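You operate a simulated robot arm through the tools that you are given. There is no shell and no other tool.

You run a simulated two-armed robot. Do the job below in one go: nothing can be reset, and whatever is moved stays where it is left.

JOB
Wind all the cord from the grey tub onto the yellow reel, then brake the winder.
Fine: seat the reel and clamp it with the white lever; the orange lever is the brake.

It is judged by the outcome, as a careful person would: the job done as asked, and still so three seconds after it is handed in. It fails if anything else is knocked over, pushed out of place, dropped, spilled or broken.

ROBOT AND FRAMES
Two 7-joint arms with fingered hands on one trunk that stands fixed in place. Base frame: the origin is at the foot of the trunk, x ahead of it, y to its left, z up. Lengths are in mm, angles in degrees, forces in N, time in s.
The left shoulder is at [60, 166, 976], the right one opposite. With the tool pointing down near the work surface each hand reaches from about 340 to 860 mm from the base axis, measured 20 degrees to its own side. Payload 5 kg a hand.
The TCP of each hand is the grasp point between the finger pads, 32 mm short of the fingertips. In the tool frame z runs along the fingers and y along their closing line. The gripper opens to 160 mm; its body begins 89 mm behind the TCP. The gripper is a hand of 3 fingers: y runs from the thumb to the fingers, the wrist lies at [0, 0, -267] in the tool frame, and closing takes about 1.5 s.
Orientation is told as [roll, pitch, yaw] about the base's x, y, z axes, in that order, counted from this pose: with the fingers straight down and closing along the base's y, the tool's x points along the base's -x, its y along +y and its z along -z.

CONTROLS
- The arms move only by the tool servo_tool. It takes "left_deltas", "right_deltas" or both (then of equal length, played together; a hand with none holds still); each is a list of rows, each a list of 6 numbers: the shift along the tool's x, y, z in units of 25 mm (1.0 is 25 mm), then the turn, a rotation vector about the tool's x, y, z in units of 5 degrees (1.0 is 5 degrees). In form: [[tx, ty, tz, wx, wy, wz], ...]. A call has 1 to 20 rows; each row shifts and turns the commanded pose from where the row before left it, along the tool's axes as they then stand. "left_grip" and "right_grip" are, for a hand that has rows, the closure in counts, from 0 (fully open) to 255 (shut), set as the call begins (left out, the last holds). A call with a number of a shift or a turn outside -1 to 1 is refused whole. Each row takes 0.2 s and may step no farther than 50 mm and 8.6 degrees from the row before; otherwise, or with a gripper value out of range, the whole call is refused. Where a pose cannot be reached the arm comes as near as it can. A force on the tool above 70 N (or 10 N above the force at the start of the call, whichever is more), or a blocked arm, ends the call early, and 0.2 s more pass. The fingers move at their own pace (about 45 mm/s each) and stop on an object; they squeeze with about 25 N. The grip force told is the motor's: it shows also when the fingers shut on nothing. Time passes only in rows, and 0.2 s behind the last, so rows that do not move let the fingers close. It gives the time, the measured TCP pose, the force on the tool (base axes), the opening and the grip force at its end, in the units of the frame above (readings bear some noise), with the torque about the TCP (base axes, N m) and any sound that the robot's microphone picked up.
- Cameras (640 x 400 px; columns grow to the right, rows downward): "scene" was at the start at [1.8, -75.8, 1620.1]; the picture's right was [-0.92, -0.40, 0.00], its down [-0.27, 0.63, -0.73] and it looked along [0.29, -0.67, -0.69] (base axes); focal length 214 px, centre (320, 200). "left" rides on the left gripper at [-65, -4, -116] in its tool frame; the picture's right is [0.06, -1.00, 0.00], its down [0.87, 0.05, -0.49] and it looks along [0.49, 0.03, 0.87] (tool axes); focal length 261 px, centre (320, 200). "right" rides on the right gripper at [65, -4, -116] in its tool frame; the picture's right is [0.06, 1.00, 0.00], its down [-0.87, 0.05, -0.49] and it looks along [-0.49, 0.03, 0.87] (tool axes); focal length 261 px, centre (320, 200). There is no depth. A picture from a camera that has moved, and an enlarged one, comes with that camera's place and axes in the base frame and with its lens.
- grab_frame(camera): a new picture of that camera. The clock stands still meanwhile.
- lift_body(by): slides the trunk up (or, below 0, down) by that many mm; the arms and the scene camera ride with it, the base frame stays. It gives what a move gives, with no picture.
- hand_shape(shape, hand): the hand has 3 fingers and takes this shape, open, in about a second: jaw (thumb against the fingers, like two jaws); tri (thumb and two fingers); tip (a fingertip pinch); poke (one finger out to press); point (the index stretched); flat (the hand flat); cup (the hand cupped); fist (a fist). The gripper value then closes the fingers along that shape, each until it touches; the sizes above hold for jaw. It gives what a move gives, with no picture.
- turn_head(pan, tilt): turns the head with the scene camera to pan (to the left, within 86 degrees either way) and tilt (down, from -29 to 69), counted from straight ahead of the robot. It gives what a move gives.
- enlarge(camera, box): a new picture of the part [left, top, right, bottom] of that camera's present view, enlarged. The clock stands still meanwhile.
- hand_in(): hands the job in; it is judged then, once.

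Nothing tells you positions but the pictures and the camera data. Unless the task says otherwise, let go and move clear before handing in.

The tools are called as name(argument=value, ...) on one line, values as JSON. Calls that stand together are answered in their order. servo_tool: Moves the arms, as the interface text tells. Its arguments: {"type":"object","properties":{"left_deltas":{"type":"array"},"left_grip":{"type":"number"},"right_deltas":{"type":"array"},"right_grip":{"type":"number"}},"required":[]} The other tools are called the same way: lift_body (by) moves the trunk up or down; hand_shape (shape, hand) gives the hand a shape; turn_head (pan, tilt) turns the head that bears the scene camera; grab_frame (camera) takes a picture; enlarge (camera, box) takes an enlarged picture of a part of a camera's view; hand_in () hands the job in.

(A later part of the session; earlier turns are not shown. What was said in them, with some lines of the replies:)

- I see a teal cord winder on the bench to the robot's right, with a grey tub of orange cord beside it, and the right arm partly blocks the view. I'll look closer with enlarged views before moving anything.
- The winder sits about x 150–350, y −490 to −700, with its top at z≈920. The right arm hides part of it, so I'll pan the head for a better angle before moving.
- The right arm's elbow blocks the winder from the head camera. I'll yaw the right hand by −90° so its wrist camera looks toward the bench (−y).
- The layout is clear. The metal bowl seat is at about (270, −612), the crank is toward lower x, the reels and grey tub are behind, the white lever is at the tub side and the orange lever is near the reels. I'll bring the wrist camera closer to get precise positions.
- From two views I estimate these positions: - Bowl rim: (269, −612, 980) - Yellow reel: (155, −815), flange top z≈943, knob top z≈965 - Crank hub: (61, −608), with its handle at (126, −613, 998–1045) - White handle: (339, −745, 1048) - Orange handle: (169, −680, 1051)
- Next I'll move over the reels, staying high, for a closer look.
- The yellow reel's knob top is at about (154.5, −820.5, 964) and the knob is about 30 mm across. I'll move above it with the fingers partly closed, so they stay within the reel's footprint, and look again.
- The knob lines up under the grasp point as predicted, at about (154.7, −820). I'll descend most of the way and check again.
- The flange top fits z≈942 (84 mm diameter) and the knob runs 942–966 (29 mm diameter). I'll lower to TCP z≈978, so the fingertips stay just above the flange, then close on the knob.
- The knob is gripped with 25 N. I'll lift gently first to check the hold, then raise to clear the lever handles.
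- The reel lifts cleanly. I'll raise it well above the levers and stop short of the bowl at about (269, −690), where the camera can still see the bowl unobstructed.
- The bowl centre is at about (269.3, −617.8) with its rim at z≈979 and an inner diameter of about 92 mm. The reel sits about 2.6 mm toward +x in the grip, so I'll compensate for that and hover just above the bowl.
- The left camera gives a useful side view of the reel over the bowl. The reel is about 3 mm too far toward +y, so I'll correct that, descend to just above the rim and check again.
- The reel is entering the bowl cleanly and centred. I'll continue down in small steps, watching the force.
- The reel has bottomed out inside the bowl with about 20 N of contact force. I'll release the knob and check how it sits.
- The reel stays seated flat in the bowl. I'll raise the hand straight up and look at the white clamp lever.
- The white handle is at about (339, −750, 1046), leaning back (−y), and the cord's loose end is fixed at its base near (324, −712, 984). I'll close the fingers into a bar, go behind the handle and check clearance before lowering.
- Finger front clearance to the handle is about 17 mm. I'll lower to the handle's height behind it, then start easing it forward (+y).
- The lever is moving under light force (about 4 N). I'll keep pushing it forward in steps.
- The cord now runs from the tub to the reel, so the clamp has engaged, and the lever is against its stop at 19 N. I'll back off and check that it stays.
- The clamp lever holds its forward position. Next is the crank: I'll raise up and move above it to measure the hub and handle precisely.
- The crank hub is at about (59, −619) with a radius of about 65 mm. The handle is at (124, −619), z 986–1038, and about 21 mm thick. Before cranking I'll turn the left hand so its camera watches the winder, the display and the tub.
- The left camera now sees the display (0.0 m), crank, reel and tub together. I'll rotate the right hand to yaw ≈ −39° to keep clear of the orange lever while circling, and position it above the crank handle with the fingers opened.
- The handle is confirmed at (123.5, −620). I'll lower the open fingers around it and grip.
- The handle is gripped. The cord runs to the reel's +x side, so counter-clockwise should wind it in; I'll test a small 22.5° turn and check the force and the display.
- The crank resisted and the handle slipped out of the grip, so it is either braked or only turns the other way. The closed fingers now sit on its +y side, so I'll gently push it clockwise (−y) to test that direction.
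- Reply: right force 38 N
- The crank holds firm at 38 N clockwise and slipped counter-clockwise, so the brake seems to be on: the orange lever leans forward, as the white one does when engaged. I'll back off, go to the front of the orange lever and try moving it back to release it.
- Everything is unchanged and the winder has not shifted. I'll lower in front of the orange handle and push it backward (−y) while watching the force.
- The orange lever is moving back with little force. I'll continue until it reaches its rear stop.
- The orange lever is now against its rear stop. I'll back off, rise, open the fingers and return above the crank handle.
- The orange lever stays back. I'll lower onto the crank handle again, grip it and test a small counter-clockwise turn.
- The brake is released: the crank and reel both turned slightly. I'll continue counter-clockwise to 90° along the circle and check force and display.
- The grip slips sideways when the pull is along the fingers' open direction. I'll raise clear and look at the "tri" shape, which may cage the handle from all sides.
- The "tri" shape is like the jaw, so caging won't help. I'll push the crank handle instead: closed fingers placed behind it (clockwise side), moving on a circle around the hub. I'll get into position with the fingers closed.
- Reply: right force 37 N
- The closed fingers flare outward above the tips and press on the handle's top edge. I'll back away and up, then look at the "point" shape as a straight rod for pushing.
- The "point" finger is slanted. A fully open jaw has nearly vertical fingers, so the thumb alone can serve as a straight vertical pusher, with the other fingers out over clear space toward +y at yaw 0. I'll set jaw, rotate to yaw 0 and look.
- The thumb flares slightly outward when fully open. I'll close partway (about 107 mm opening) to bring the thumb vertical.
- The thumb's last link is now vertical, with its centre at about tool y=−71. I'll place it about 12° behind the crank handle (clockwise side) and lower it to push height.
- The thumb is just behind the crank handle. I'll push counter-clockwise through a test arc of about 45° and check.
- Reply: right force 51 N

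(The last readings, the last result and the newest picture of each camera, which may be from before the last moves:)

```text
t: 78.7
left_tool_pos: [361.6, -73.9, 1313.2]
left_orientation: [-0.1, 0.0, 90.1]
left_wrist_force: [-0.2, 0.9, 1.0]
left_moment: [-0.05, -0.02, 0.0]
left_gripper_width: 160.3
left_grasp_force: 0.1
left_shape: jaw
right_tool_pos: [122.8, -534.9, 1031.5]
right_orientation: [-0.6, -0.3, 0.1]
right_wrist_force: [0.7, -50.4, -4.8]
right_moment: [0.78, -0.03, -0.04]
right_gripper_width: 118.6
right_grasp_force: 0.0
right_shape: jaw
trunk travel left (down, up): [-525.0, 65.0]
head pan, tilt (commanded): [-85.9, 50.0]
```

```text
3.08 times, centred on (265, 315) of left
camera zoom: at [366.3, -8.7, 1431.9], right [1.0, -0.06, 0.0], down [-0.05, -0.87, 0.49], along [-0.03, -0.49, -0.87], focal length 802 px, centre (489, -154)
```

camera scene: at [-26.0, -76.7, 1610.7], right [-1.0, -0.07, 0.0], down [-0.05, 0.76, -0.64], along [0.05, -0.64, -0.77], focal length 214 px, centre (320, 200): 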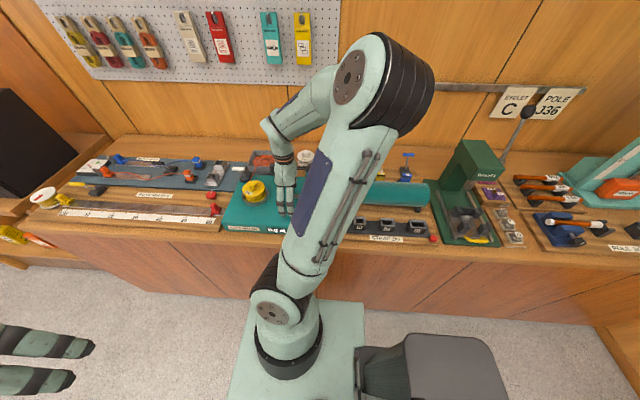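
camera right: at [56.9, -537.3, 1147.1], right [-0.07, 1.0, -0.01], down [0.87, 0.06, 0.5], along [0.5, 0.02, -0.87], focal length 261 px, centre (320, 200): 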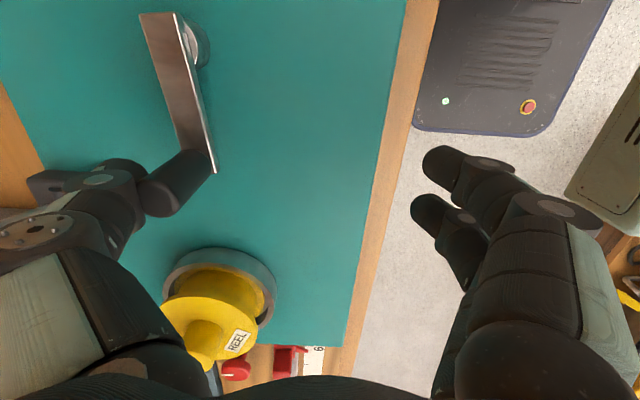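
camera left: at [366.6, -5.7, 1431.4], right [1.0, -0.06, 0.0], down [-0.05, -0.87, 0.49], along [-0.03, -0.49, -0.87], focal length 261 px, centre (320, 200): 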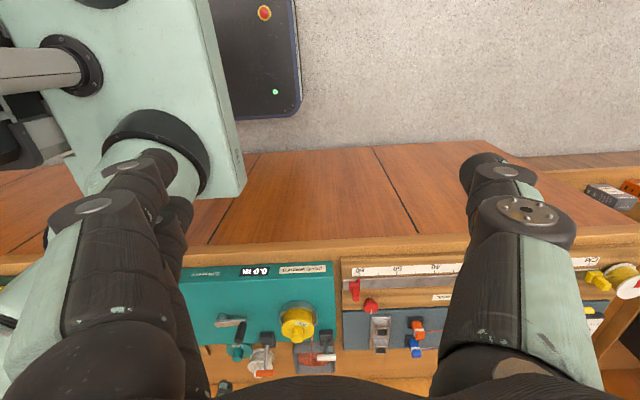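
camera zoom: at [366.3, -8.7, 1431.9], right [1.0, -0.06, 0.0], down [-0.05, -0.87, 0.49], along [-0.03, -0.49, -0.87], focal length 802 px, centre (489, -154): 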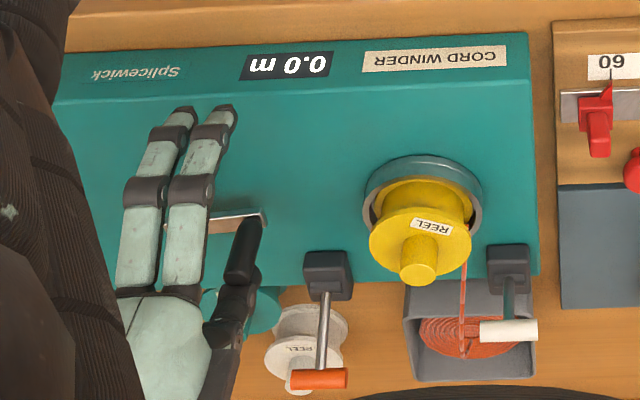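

Counter-clockwise is blocked: 50 N with no motion and only a little play. The winding direction must be clockwise, so I'll back off, hop over to the handle's +y side and push the other way.

servo_tool(right_deltas=[[-0.0982, -0.4089, 0, 0, 0, 0], [-0.033, -0.4192, 0, 0, 0, 0], [0.033, -0.4192, 0, 0, 0, 0], [0, 0, -0.85, 0, 0, 0], [0, 0, -0.85, 0, 0, 0], [0, 0, -0.85, 0, 0, 0], [0.173, 0.687, 0, 0, 0, 0], [0.173, 0.687, 0, 0, 0, 0], [0.173, 0.687, 0, 0, 0, 0], [0, 0, 0, 0, 0, 0]])

grab_frame(camera="right")

enlarge(camera="left", box=[175, 250, 355, 380])

```text
t: 80.9
left_tool_pos: [361.8, -70.3, 1313.5]
left_orientation: [-0.1, 0.0, 90.0]
left_wrist_force: [-0.2, 0.5, -0.2]
left_moment: [0.02, 0.0, -0.03]
left_gripper_width: 159.8
left_grasp_force: 0.1
left_shape: jaw
right_tool_pos: [111.5, -506.5, 1093.0]
right_orientation: [0.1, -0.1, -0.1]
right_wrist_force: [0.9, 0.5, -1.2]
right_moment: [-0.02, -0.04, 0.01]
right_gripper_width: 113.3
right_grasp_force: 0.0
right_shape: jaw
trunk travel left (down, up): [-525.0, 65.0]
head pan, tilt (commanded): [-85.9, 50.0]
```

```text
taken
camera right: at [46.3, -511.2, 1210.0], right [-0.06, 1.0, 0.0], down [0.87, 0.05, 0.49], along [0.49, 0.03, -0.87], focal length 261 px, centre (320, 200)
```

right: 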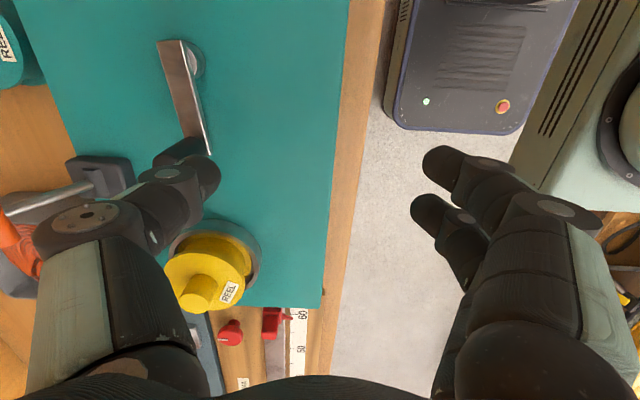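

```text
3.08 times, centred on (265, 315) of left
camera zoom: at [366.8, -6.3, 1431.3], right [1.0, -0.06, 0.0], down [-0.05, -0.87, 0.49], along [-0.03, -0.49, -0.87], focal length 802 px, centre (489, -154)
```

zoom: 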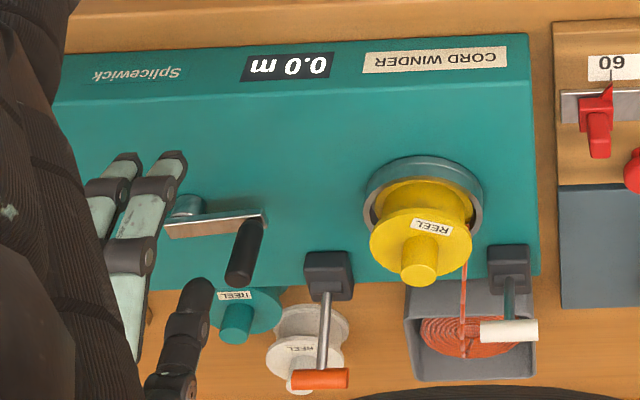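

The thumb is now on the +y side with about 14 mm clearance. I'll lower it and push clockwise through a small test arc.

servo_tool(right_deltas=[[0, 0, 0.84, 0, 0, 0], [0, 0, 0.84, 0, 0, 0], [0, 0, 0.84, 0, 0, 0], [0, 0, 0, 0, 0, 0]])

servo_tool(right_deltas=[[-0.2321, -0.3507, 0, 0, 0, 0], [-0.1744, -0.3827, 0, 0, 0, 0], [-0.1124, -0.4052, 0, 0, 0, 0], [-0.0476, -0.4178, 0, 0, 0, 0]])

grab_frame(camera="right")

enlarge(camera="left", box=[175, 250, 355, 380])

```text
t: 81.9
left_tool_pos: [359.6, -70.1, 1314.7]
left_orientation: [0.0, 0.0, 90.0]
left_wrist_force: [-0.5, 0.8, -0.7]
left_moment: [-0.01, 0.01, -0.01]
left_gripper_width: 159.9
left_grasp_force: 0.0
left_shape: jaw
right_tool_pos: [111.9, -507.0, 1029.0]
right_orientation: [0.0, 0.0, 0.0]
right_wrist_force: [0.0, -0.5, 0.5]
right_moment: [0.01, -0.01, -0.01]
right_gripper_width: 113.1
right_grasp_force: 0.1
right_shape: jaw
trunk travel left (down, up): [-525.0, 65.0]
head pan, tilt (commanded): [-85.9, 50.0]
```

```text
t: 82.9
left_tool_pos: [362.5, -71.4, 1313.0]
left_orientation: [0.0, 0.0, 90.0]
left_wrist_force: [0.4, 0.3, -1.0]
left_moment: [0.02, 0.0, 0.0]
left_gripper_width: 159.8
left_grasp_force: 0.0
left_shape: jaw
right_tool_pos: [126.7, -547.1, 1030.3]
right_orientation: [0.0, 0.0, 0.1]
right_wrist_force: [-0.3, 0.0, 0.1]
right_moment: [0.02, 0.03, 0.02]
right_gripper_width: 113.0
right_grasp_force: 0.1
right_shape: jaw
trunk travel left (down, up): [-525.0, 65.0]
head pan, tilt (commanded): [-85.9, 50.0]
```

```text
taken
camera right: at [60.7, -550.6, 1147.5], right [-0.06, 1.0, 0.0], down [0.87, 0.06, 0.49], along [0.49, 0.03, -0.87], focal length 261 px, centre (320, 200)
```

right: 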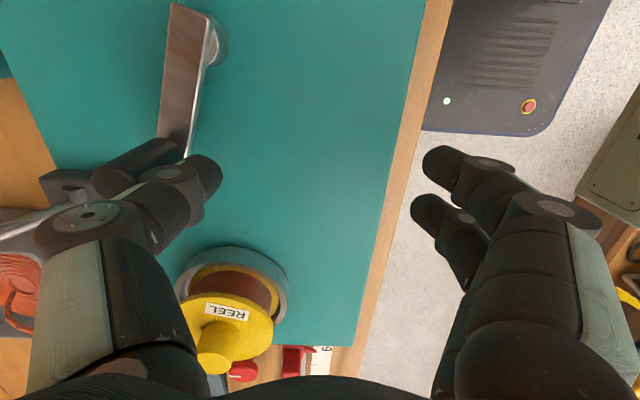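

```text
3.08 times, centred on (265, 315) of left
camera zoom: at [366.7, -6.2, 1431.4], right [1.0, -0.06, 0.0], down [-0.05, -0.87, 0.49], along [-0.03, -0.49, -0.87], focal length 802 px, centre (489, -154)
```

zoom: 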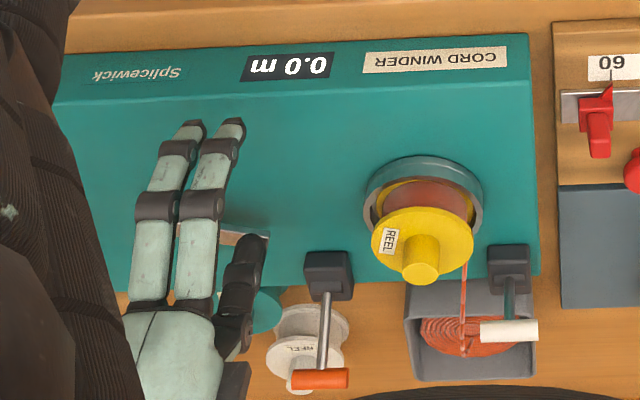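

Clockwise works: the reel spins easily and cord is starting to wrap on it. I'll continue around the circle for half a turn and verify the thumb keeps contact.

servo_tool(right_deltas=[[0.1022, -0.8322, 0, 0, 0, 0], [0.3544, -0.7599, 0, 0, 0, 0], [0.5719, -0.6133, 0, 0, 0, 0], [0.7334, -0.4065, 0, 0, 0, 0], [0.8231, -0.16, 0, 0, 0, 0], [0.8322, 0.1022, 0, 0, 0, 0], [0.7599, 0.3544, 0, 0, 0, 0], [0.6133, 0.5719, 0, 0, 0, 0], [0.4065, 0.7334, 0, 0, 0, 0], [0.16, 0.8231, 0, 0, 0, 0]])

grab_frame(camera="right")

enlarge(camera="left", box=[175, 250, 355, 380])

```text
t: 85.1
left_tool_pos: [361.9, -69.5, 1314.1]
left_orientation: [0.0, 0.0, 89.9]
left_wrist_force: [0.5, -0.2, 0.8]
left_moment: [-0.04, 0.02, -0.03]
left_gripper_width: 160.0
left_grasp_force: 0.1
left_shape: jaw
right_tool_pos: [-8.5, -549.4, 1031.6]
right_orientation: [0.1, 0.0, 0.0]
right_wrist_force: [-0.3, -0.1, -0.6]
right_moment: [-0.01, 0.01, -0.01]
right_gripper_width: 113.3
right_grasp_force: 0.0
right_shape: jaw
trunk travel left (down, up): [-525.0, 65.0]
head pan, tilt (commanded): [-85.9, 50.0]
```

```text
taken
camera right: at [-74.2, -553.8, 1148.0], right [-0.06, 1.0, 0.0], down [0.87, 0.05, 0.49], along [0.49, 0.03, -0.87], focal length 261 px, centre (320, 200)
```

right: 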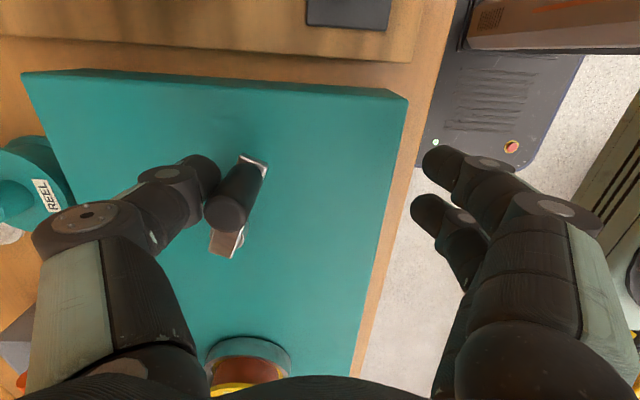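

```text
3.08 times, centred on (265, 315) of left
camera zoom: at [366.5, -5.2, 1431.5], right [1.0, -0.06, 0.0], down [-0.06, -0.87, 0.49], along [-0.03, -0.49, -0.87], focal length 802 px, centre (489, -154)
```

zoom: 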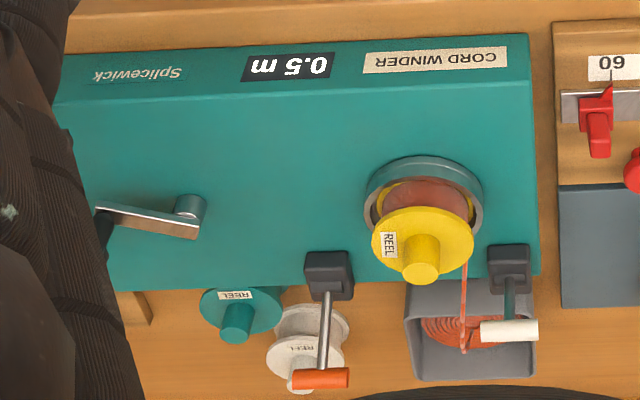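

The display reads 0.5 m and the cord is winding. I'll keep going with a full turn per call.

servo_tool(right_deltas=[[-0.1022, 0.8322, 0, 0, 0, 0], [-0.3544, 0.7599, 0, 0, 0, 0], [-0.5719, 0.6133, 0, 0, 0, 0], [-0.7334, 0.4065, 0, 0, 0, 0], [-0.8231, 0.16, 0, 0, 0, 0], [-0.8322, -0.1022, 0, 0, 0, 0], [-0.7599, -0.3544, 0, 0, 0, 0], [-0.6133, -0.5719, 0, 0, 0, 0], [-0.4065, -0.7334, 0, 0, 0, 0], [-0.16, -0.8231, 0, 0, 0, 0], [0.1022, -0.8322, 0, 0, 0, 0], [0.3544, -0.7599, 0, 0, 0, 0], [0.5719, -0.6133, 0, 0, 0, 0], [0.7334, -0.4065, 0, 0, 0, 0], [0.8231, -0.16, 0, 0, 0, 0], [0.8322, 0.1022, 0, 0, 0, 0], [0.7599, 0.3544, 0, 0, 0, 0], [0.6133, 0.5719, 0, 0, 0, 0], [0.4065, 0.7334, 0, 0, 0, 0], [0.16, 0.8231, 0, 0, 0, 0]])

enlarge(camera="left", box=[175, 250, 355, 380])

grab_frame(camera="right")

```text
t: 89.3
left_tool_pos: [361.1, -69.5, 1313.2]
left_orientation: [0.0, 0.0, 90.0]
left_wrist_force: [0.6, 1.0, 0.0]
left_moment: [-0.05, -0.01, 0.02]
left_gripper_width: 159.7
left_grasp_force: 0.2
left_shape: jaw
right_tool_pos: [-8.2, -549.8, 1032.2]
right_orientation: [0.0, 0.0, 0.1]
right_wrist_force: [-0.1, 0.4, -0.7]
right_moment: [0.0, -0.03, -0.02]
right_gripper_width: 113.2
right_grasp_force: 0.1
right_shape: jaw
trunk travel left (down, up): [-525.0, 65.0]
head pan, tilt (commanded): [-85.9, 50.0]
```

```text
3.08 times, centred on (265, 315) of left
camera zoom: at [366.5, -5.2, 1431.5], right [1.0, -0.06, 0.0], down [-0.06, -0.87, 0.49], along [-0.03, -0.49, -0.87], focal length 802 px, centre (489, -154)
```

zoom: 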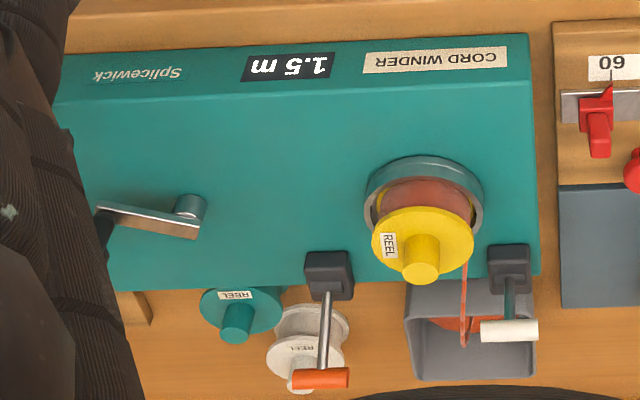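

```text
taken
camera right: at [-73.6, -553.5, 1148.1], right [-0.06, 1.0, 0.0], down [0.87, 0.05, 0.49], along [0.49, 0.03, -0.87], focal length 261 px, centre (320, 200)
```

right: 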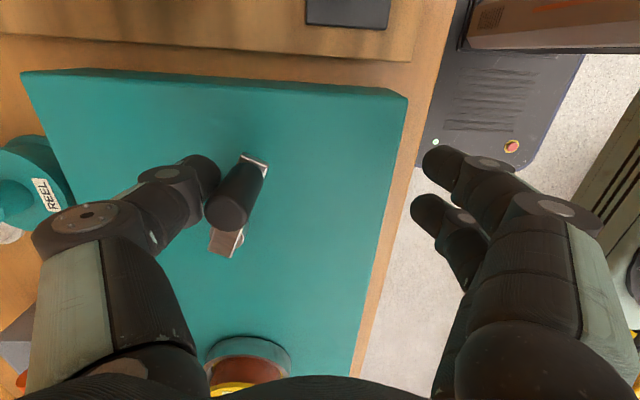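

1.5 m wound at about 1 m per turn, and the pile in the tub is shrinking. I'll check what is left in the tub.

enlarge(camera="left", box=[270, 290, 340, 380])

servo_tool(right_deltas=[[-0.1022, 0.8322, 0, 0, 0, 0], [-0.3544, 0.7599, 0, 0, 0, 0], [-0.5719, 0.6133, 0, 0, 0, 0], [-0.7334, 0.4065, 0, 0, 0, 0], [-0.8231, 0.16, 0, 0, 0, 0], [-0.8322, -0.1022, 0, 0, 0, 0], [-0.7599, -0.3544, 0, 0, 0, 0], [-0.6133, -0.5719, 0, 0, 0, 0], [-0.4065, -0.7334, 0, 0, 0, 0], [-0.16, -0.8231, 0, 0, 0, 0], [0.1022, -0.8322, 0, 0, 0, 0], [0.3544, -0.7599, 0, 0, 0, 0], [0.5719, -0.6133, 0, 0, 0, 0], [0.7334, -0.4065, 0, 0, 0, 0], [0.8231, -0.16, 0, 0, 0, 0], [0.8322, 0.1022, 0, 0, 0, 0], [0.7599, 0.3544, 0, 0, 0, 0], [0.6133, 0.5719, 0, 0, 0, 0], [0.4065, 0.7334, 0, 0, 0, 0], [0.16, 0.8231, 0, 0, 0, 0]])

enlarge(camera="left", box=[175, 250, 355, 380])

enlarge(camera="left", box=[270, 290, 340, 380])

```text
4.44 times, centred on (305, 335) of left
camera zoom: at [366.5, -5.2, 1431.5], right [1.0, -0.06, 0.0], down [-0.06, -0.87, 0.49], along [-0.03, -0.49, -0.87], focal length 1158 px, centre (387, -400)
```

zoom: 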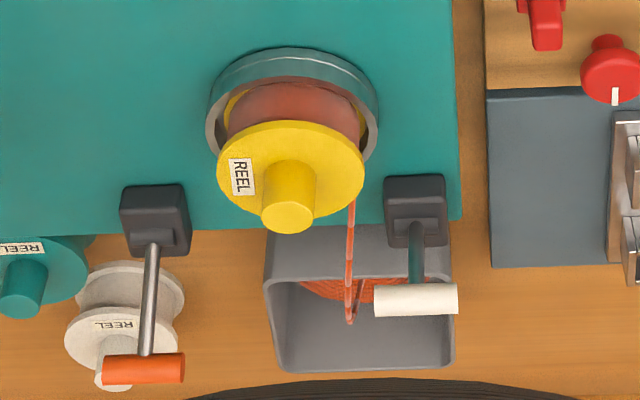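

```text
t: 93.5
left_tool_pos: [361.7, -71.1, 1314.3]
left_orientation: [0.0, 0.1, 90.0]
left_wrist_force: [-0.6, -0.6, -0.9]
left_moment: [-0.02, 0.01, 0.04]
left_gripper_width: 160.1
left_grasp_force: 0.0
left_shape: jaw
right_tool_pos: [-7.0, -548.6, 1031.3]
right_orientation: [0.0, 0.0, 0.1]
right_wrist_force: [-0.1, 0.5, -0.7]
right_moment: [-0.04, -0.02, -0.01]
right_gripper_width: 112.9
right_grasp_force: 0.0
right_shape: jaw
trunk travel left (down, up): [-525.0, 65.0]
head pan, tilt (commanded): [-85.9, 50.0]
```

```text
3.08 times, centred on (265, 315) of left
camera zoom: at [366.5, -5.2, 1431.5], right [1.0, -0.06, 0.0], down [-0.05, -0.87, 0.49], along [-0.03, -0.49, -0.87], focal length 802 px, centre (489, -154)
```

zoom: 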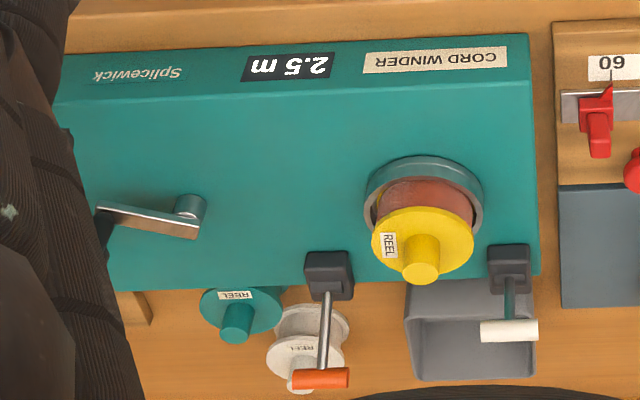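

```text
4.44 times, centred on (305, 335) of left
camera zoom: at [366.5, -5.2, 1431.5], right [1.0, -0.06, 0.0], down [-0.05, -0.87, 0.49], along [-0.03, -0.49, -0.87], focal length 1158 px, centre (387, -400)
```

zoom: 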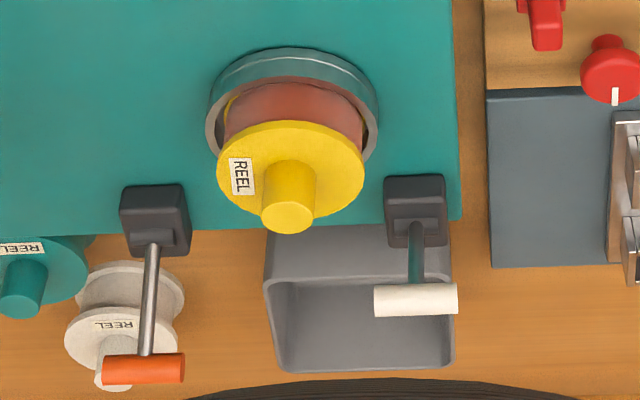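

The tub looks empty, the strand is gone and the display reads 2.5 m. I'll lift the thumb off the crank, turn the hand to yaw −90 and inspect the tub from above.

servo_tool(right_deltas=[[0, 0, -0.98, 0, 0, 0], [0, 0, -0.98, 0, 0, 0], [0, 0, -0.2, 0, 0, 1], [0, 0, -0.2, 0, 0, 1], [0, 0, -0.2, 0, 0, 1], [0, 0, -0.2, 0, 0, 1], [0, 0, -0.2, 0, 0, 1], [0, 0, -0.2, 0, 0, 1], [0, 0, -0.2, 0, 0, 1], [0, 0, -0.2, 0, 0, 1], [0, 0, -0.2, 0, 0, 1], [0, 0, -0.2, 0, 0, 1], [0, 0, -0.2, 0, 0, 1], [0, 0, -0.2, 0, 0, 1], [0, 0, -0.2, 0, 0, 1], [0, 0, -0.2, 0, 0, 1], [0, 0, -0.2, 0, 0, 1], [0, 0, -0.2, 0, 0, 1], [0, 0, -0.2, 0, 0, 1], [0, 0, -0.2, 0, 0, 1]])

grab_frame(camera="right")

enlarge(camera="left", box=[175, 250, 355, 380])

```text
t: 97.7
left_tool_pos: [361.9, -71.3, 1314.0]
left_orientation: [0.0, 0.0, 90.0]
left_wrist_force: [-0.4, -0.3, 0.2]
left_moment: [0.03, 0.01, 0.0]
left_gripper_width: 159.9
left_grasp_force: 0.1
left_shape: jaw
right_tool_pos: [-7.3, -550.8, 1169.5]
right_orientation: [0.0, 0.2, -90.0]
right_wrist_force: [0.3, 0.1, 0.3]
right_moment: [0.0, -0.03, -0.02]
right_gripper_width: 113.5
right_grasp_force: 0.0
right_shape: jaw
trunk travel left (down, up): [-525.0, 65.0]
head pan, tilt (commanded): [-85.9, 50.0]
```

```text
taken
camera right: at [-12.3, -485.5, 1286.6], right [1.0, 0.06, 0.0], down [0.05, -0.87, 0.49], along [0.03, -0.49, -0.87], focal length 261 px, centre (320, 200)
```

right: 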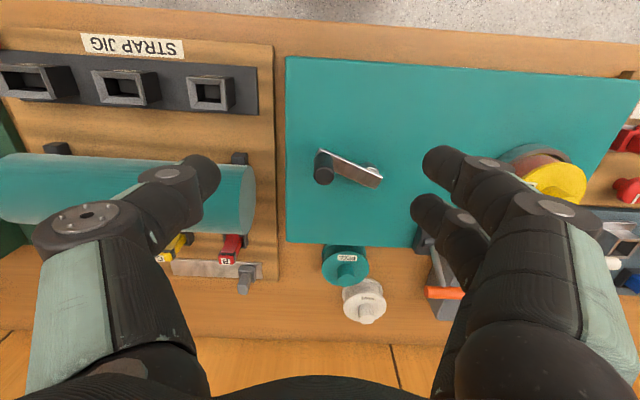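

```text
3.08 times, centred on (265, 315) of left
camera zoom: at [366.7, -5.8, 1431.4], right [1.0, -0.06, 0.0], down [-0.05, -0.87, 0.49], along [-0.03, -0.49, -0.87], focal length 802 px, centre (489, -154)
```

zoom: 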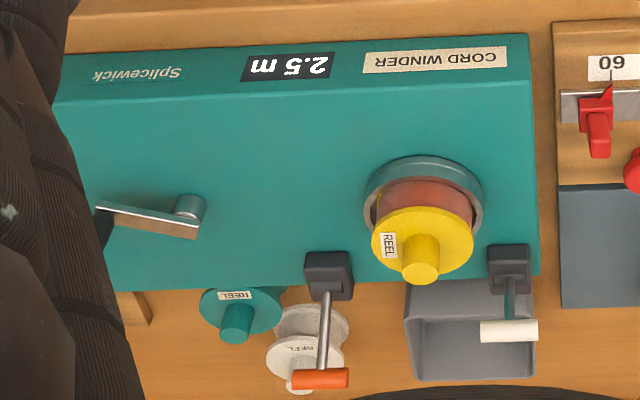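

servo_tool(right_deltas=[[-0.909, 0.644, 0, 0, 0, 0], [-0.909, 0.644, 0, 0, 0, 0], [-0.909, 0.644, 0, 0, 0, 0], [-0.909, 0.644, 0, 0, 0, 0], [-0.909, 0.644, 0, 0, 0, 0], [-0.909, 0.644, 0, 0, 0, 0], [-0.909, 0.644, 0, 0, 0, 0], [-0.909, 0.644, 0, 0, 0, 0], [-0.909, 0.644, 0, 0, 0, 0], [-0.909, 0.644, 0, 0, 0, 0], [-0.909, 0.644, 0, 0, 0, 0], [0, 0, 0, 0, 0, 0]], right_grip=255)

grab_frame(camera="right")

```text
t: 100.3
left_tool_pos: [361.4, -70.8, 1313.9]
left_orientation: [0.0, 0.1, 90.1]
left_wrist_force: [-0.1, 0.6, 0.2]
left_moment: [0.01, -0.01, -0.01]
left_gripper_width: 159.9
left_grasp_force: 0.2
left_shape: jaw
right_tool_pos: [169.3, -798.9, 1170.1]
right_orientation: [0.1, 0.0, -90.1]
right_wrist_force: [0.5, 0.1, 0.9]
right_moment: [-0.04, -0.01, 0.0]
right_gripper_width: 0.1
right_grasp_force: 24.3
right_shape: jaw
trunk travel left (down, up): [-525.0, 65.0]
head pan, tilt (commanded): [-85.9, 50.0]
```

```text
taken
camera right: at [164.3, -734.8, 1286.6], right [1.0, 0.06, 0.0], down [0.05, -0.87, 0.49], along [0.03, -0.49, -0.87], focal length 261 px, centre (320, 200)
```

right: 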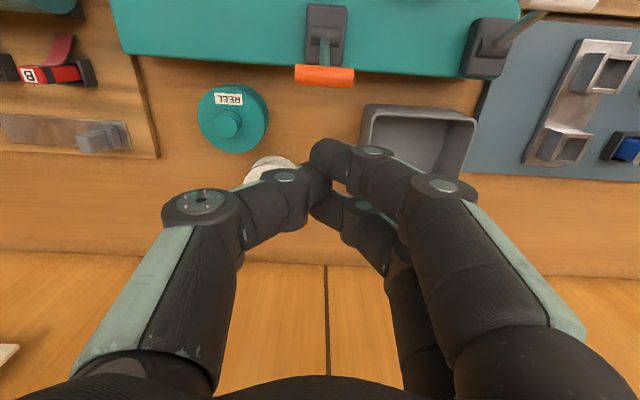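

The tub is empty from above too. I'll lower behind the orange handle at (168, −751) and push it forward to set the brake, the same way as the white one.

servo_tool(right_deltas=[[0, 0, 0.904, 0, 0, 0], [0, 0, 0.904, 0, 0, 0], [0, 0, 0.904, 0, 0, 0], [0, 0, 0.904, 0, 0, 0], [0, 0, 0.904, 0, 0, 0], [0, 0, 0, 0, 0, 0]])

servo_tool(right_deltas=[[0.4, 0, 0, 0, 0, 0], [0.4, 0, 0, 0, 0, 0], [0.4, 0, 0, 0, 0, 0], [0.4, 0, 0, 0, 0, 0]])

grab_frame(camera="right")

```text
t: 101.7
left_tool_pos: [361.4, -69.9, 1314.7]
left_orientation: [0.0, 0.0, 90.0]
left_wrist_force: [-0.1, -0.1, -0.5]
left_moment: [-0.03, 0.03, 0.0]
left_gripper_width: 159.8
left_grasp_force: 0.1
left_shape: jaw
right_tool_pos: [168.3, -800.2, 1057.1]
right_orientation: [-0.1, 0.1, -90.0]
right_wrist_force: [-0.1, 0.1, 0.5]
right_moment: [0.01, 0.02, 0.01]
right_gripper_width: 0.2
right_grasp_force: 25.0
right_shape: jaw
trunk travel left (down, up): [-525.0, 65.0]
head pan, tilt (commanded): [-85.9, 50.0]
```

```text
t: 102.7
left_tool_pos: [362.8, -70.3, 1314.8]
left_orientation: [0.0, -0.1, 90.0]
left_wrist_force: [1.1, -0.1, 0.8]
left_moment: [0.0, 0.03, -0.03]
left_gripper_width: 160.1
left_grasp_force: 0.1
left_shape: jaw
right_tool_pos: [168.4, -759.7, 1055.7]
right_orientation: [-0.1, 0.1, -90.0]
right_wrist_force: [-0.5, -0.1, 0.3]
right_moment: [-0.01, -0.03, -0.03]
right_gripper_width: 0.0
right_grasp_force: 24.9
right_shape: jaw
trunk travel left (down, up): [-525.0, 65.0]
head pan, tilt (commanded): [-85.9, 50.0]
```

```text
taken
camera right: at [164.2, -695.0, 1173.1], right [1.0, 0.06, 0.0], down [0.06, -0.87, 0.49], along [0.03, -0.49, -0.87], focal length 261 px, centre (320, 200)
```

right: 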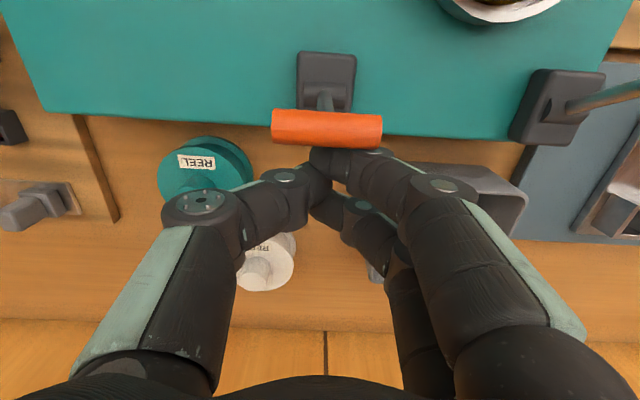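

The orange lever is moving forward with the fingers. I'll keep pushing in smaller steps until it meets its stop.

servo_tool(right_deltas=[[0.4, 0, 0, 0, 0, 0], [0.4, 0, 0, 0, 0, 0]])

servo_tool(right_deltas=[[0.3, 0, 0, 0, 0, 0], [0.3, 0, 0, 0, 0, 0]])

grab_frame(camera="right")

```text
t: 103.3
left_tool_pos: [361.4, -70.6, 1313.4]
left_orientation: [0.1, 0.1, 90.0]
left_wrist_force: [0.3, 0.8, 0.4]
left_moment: [0.02, 0.0, 0.0]
left_gripper_width: 159.9
left_grasp_force: 0.2
left_shape: jaw
right_tool_pos: [169.4, -740.5, 1057.1]
right_orientation: [0.0, 0.2, -89.9]
right_wrist_force: [0.3, 0.8, 0.4]
right_moment: [0.01, 0.02, 0.01]
right_gripper_width: 0.0
right_grasp_force: 25.3
right_shape: jaw
trunk travel left (down, up): [-525.0, 65.0]
head pan, tilt (commanded): [-85.9, 50.0]
```

```text
t: 103.9
left_tool_pos: [361.2, -70.5, 1314.2]
left_orientation: [0.0, 0.0, 90.0]
left_wrist_force: [-0.9, -0.3, 0.1]
left_moment: [0.02, 0.04, 0.02]
left_gripper_width: 159.8
left_grasp_force: 0.0
left_shape: jaw
right_tool_pos: [168.7, -725.6, 1058.2]
right_orientation: [0.0, 0.0, -90.0]
right_wrist_force: [0.6, -0.1, -0.6]
right_moment: [0.0, 0.0, -0.02]
right_gripper_width: 0.0
right_grasp_force: 24.8
right_shape: jaw
trunk travel left (down, up): [-525.0, 65.0]
head pan, tilt (commanded): [-85.9, 50.0]
```

```text
taken
camera right: at [164.2, -660.4, 1173.4], right [1.0, 0.06, 0.0], down [0.05, -0.87, 0.49], along [0.03, -0.49, -0.87], focal length 261 px, centre (320, 200)
```

right: 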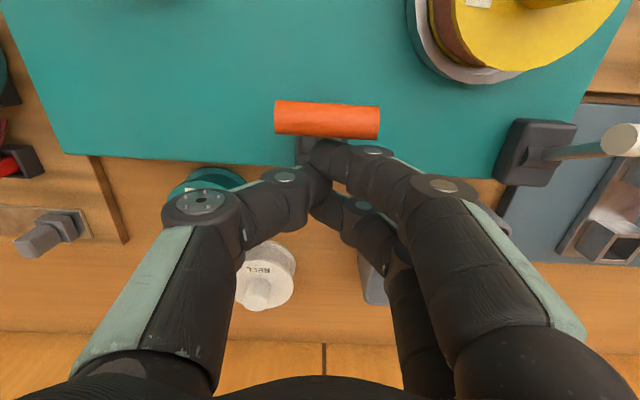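

servo_tool(right_deltas=[[0.2, 0, 0, 0, 0, 0]])

servo_tool(right_deltas=[[0.16, 0, 0, 0, 0, 0]])

grab_frame(camera="right")

```text
t: 104.3
left_tool_pos: [361.6, -72.2, 1313.2]
left_orientation: [0.0, -0.1, 89.9]
left_wrist_force: [0.2, -0.8, -0.3]
left_moment: [0.01, 0.01, -0.03]
left_gripper_width: 160.0
left_grasp_force: 0.0
left_shape: jaw
right_tool_pos: [168.4, -723.5, 1057.3]
right_orientation: [0.1, -0.3, -89.9]
right_wrist_force: [1.4, -16.9, 5.2]
right_moment: [-0.5, -0.05, -0.04]
right_gripper_width: 0.0
right_grasp_force: 24.9
right_shape: jaw
trunk travel left (down, up): [-525.0, 65.0]
head pan, tilt (commanded): [-85.9, 50.0]
```

```text
t: 104.7
left_tool_pos: [362.8, -74.3, 1313.5]
left_orientation: [0.1, -0.1, 89.8]
left_wrist_force: [-0.3, -0.7, -0.4]
left_moment: [-0.01, -0.04, 0.02]
left_gripper_width: 159.8
left_grasp_force: 0.0
left_shape: jaw
right_tool_pos: [169.8, -722.7, 1057.1]
right_orientation: [0.2, -0.6, -89.8]
right_wrist_force: [2.9, -40.9, 10.4]
right_moment: [-1.16, -0.18, -0.15]
right_gripper_width: 0.1
right_grasp_force: 25.4
right_shape: jaw
trunk travel left (down, up): [-525.0, 65.0]
head pan, tilt (commanded): [-85.9, 50.0]
```

```text
taken
camera right: at [164.2, -657.3, 1173.2], right [1.0, 0.07, 0.0], down [0.06, -0.86, 0.5], along [0.03, -0.5, -0.87], focal length 261 px, centre (320, 200)
```

right: 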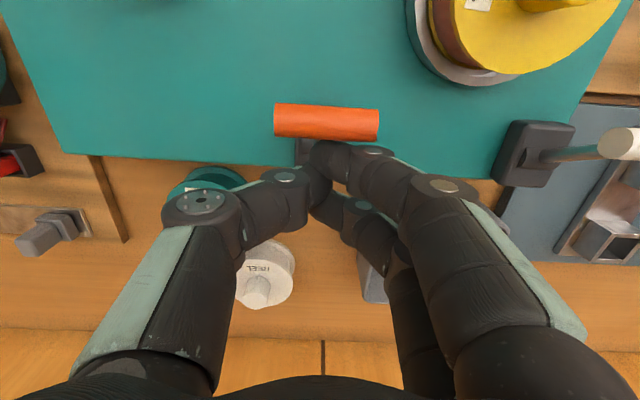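

The orange lever is firmly against its forward stop. I'll back off, rise clear and check everything.

servo_tool(right_deltas=[[-0.4, 0, 0, 0, 0, 0], [-0.6, 0, 0, 0, 0, 0], [-0.6, 0, 0, 0, 0, 0], [0, 0, -0.9, 0, 0, 0], [0, 0, -0.9, 0, 0, 0], [0, 0, -0.9, 0, 0, 0], [0, 0, -0.9, 0, 0, 0], [0, 0, -0.9, 0, 0, 0], [0, 0, 0, 0, 0, 0]])

grab_frame(camera="right")

enlarge(camera="left", box=[175, 250, 355, 380])

```text
t: 106.7
left_tool_pos: [362.6, -71.2, 1314.1]
left_orientation: [-0.1, -0.1, 90.0]
left_wrist_force: [0.0, 0.4, 0.0]
left_moment: [0.0, 0.0, -0.01]
left_gripper_width: 159.7
left_grasp_force: 0.0
left_shape: jaw
right_tool_pos: [168.3, -757.8, 1168.5]
right_orientation: [0.0, 0.2, -89.9]
right_wrist_force: [0.1, 0.2, -0.4]
right_moment: [-0.01, 0.0, -0.01]
right_gripper_width: 0.1
right_grasp_force: 24.7
right_shape: jaw
trunk travel left (down, up): [-525.0, 65.0]
head pan, tilt (commanded): [-85.9, 50.0]
```

```text
taken
camera right: at [164.3, -692.9, 1285.6], right [1.0, 0.06, 0.0], down [0.06, -0.87, 0.49], along [0.03, -0.49, -0.87], focal length 261 px, centre (320, 200)
```

right: 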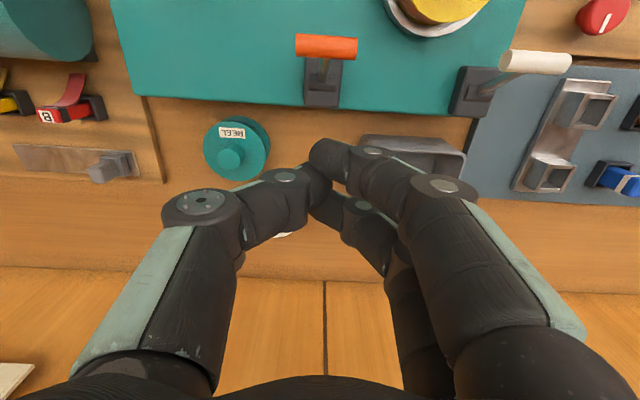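

```text
3.08 times, centred on (265, 315) of left
camera zoom: at [366.7, -6.4, 1431.4], right [1.0, -0.06, 0.0], down [-0.05, -0.87, 0.49], along [-0.03, -0.49, -0.87], focal length 802 px, centre (489, -154)
```

zoom: 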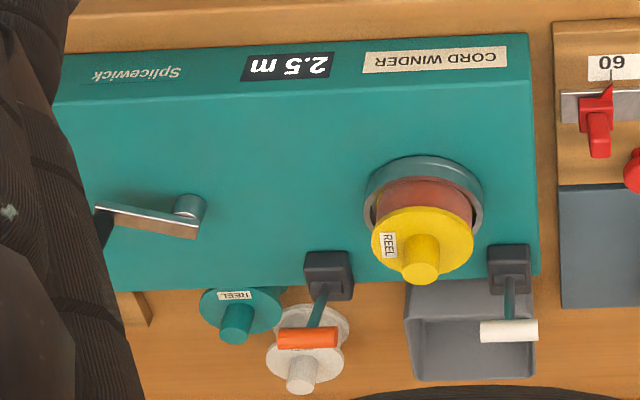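

Both levers now lean forward, engaged, with the display at 2.5 m and the tub empty. I'll retreat the right hand clear and take a final overall look.

servo_tool(right_deltas=[[0.923, 0.308, -0.246, 0, 0, 0], [0.923, 0.308, -0.246, 0, 0, 0], [0.923, 0.308, -0.246, 0, 0, 0], [0.923, 0.308, -0.246, 0, 0, 0], [0.923, 0.308, -0.246, 0, 0, 0], [0.923, 0.308, -0.246, 0, 0, 0], [0.923, 0.308, -0.246, 0, 0, 0], [0.923, 0.308, -0.246, 0, 0, 0], [0.923, 0.308, -0.246, 0, 0, 0], [0.923, 0.308, -0.246, 0, 0, 0], [0.923, 0.308, -0.246, 0, 0, 0], [0.923, 0.308, -0.246, 0, 0, 0], [0.923, 0.308, -0.246, 0, 0, 0]], right_grip=100)

grab_frame(camera="right")

enlarge(camera="right", box=[220, 170, 400, 330])

grab_frame(camera="scene")

```text
t: 109.5
left_tool_pos: [361.6, -71.1, 1314.4]
left_orientation: [0.0, 0.0, 90.1]
left_wrist_force: [-0.7, -0.1, 0.4]
left_moment: [-0.02, -0.02, -0.04]
left_gripper_width: 159.8
left_grasp_force: 0.1
left_shape: jaw
right_tool_pos: [269.7, -455.1, 1250.1]
right_orientation: [-0.1, 0.0, -90.1]
right_wrist_force: [0.0, -1.0, 0.1]
right_moment: [0.0, -0.02, 0.01]
right_gripper_width: 97.5
right_grasp_force: 0.0
right_shape: jaw
trunk travel left (down, up): [-525.0, 65.0]
head pan, tilt (commanded): [-85.9, 50.0]
```

```text
taken
camera right: at [264.9, -390.2, 1367.4], right [1.0, 0.06, 0.0], down [0.05, -0.87, 0.49], along [0.03, -0.49, -0.87], focal length 261 px, centre (320, 200)
```

right: 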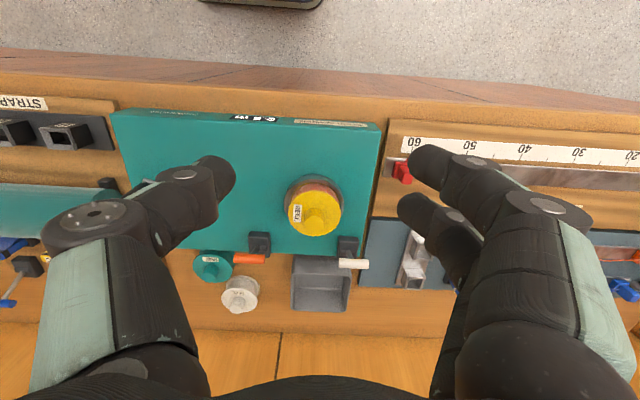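

```text
2.50 times, centred on (310, 250) of right
camera zoom: at [264.9, -390.2, 1367.4], right [1.0, 0.06, 0.0], down [0.05, -0.87, 0.49], along [0.03, -0.49, -0.87], focal length 652 px, centre (345, 75)
```

zoom: 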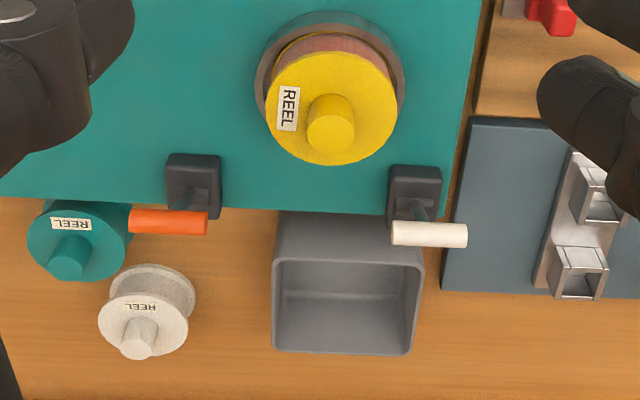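

```text
taken
camera scene: at [-25.8, -76.9, 1610.7], right [-1.0, -0.07, 0.0], down [-0.05, 0.76, -0.64], along [0.05, -0.64, -0.77], focal length 214 px, centre (320, 200)
```

scene: 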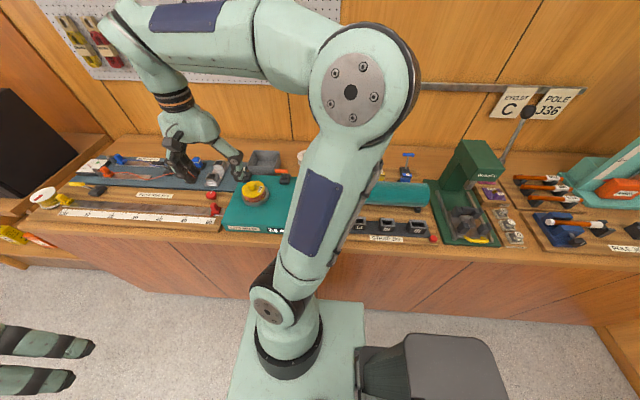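

Everything checks out:
- **Cord:** the tub is empty and all 2.5 m is on the clamped yellow reel.
- **Brake:** the orange lever is forward, the position in which the crank was locked earlier.
- **Surroundings:** nothing else has moved, and both hands are clear.

I'm handing in.

hand_in()

```text
The job is handed in.
```

The job is handed in. All the cord from the grey tub, 2.5 m by the counter, is wound onto the yellow reel, and the winder is braked.

- **Reel:** the yellow reel sits in the winder's bowl and is clamped with the white lever, which is still forward.
- **Brake:** it was on at the start, so I released it before winding. Afterwards I pushed the orange lever back to its forward stop, the position in which the crank had been locked. I did not try the crank again after setting it.
- **Crank:** it only winds clockwise. My first attempts pushed it the wrong way and against the brake, and the handle slipped from the grip twice. The last pictures show nothing moved or damaged by this.
- **Surroundings:** the teal and white reels, the tub and the other tools on the bench look undisturbed, and both hands are clear.
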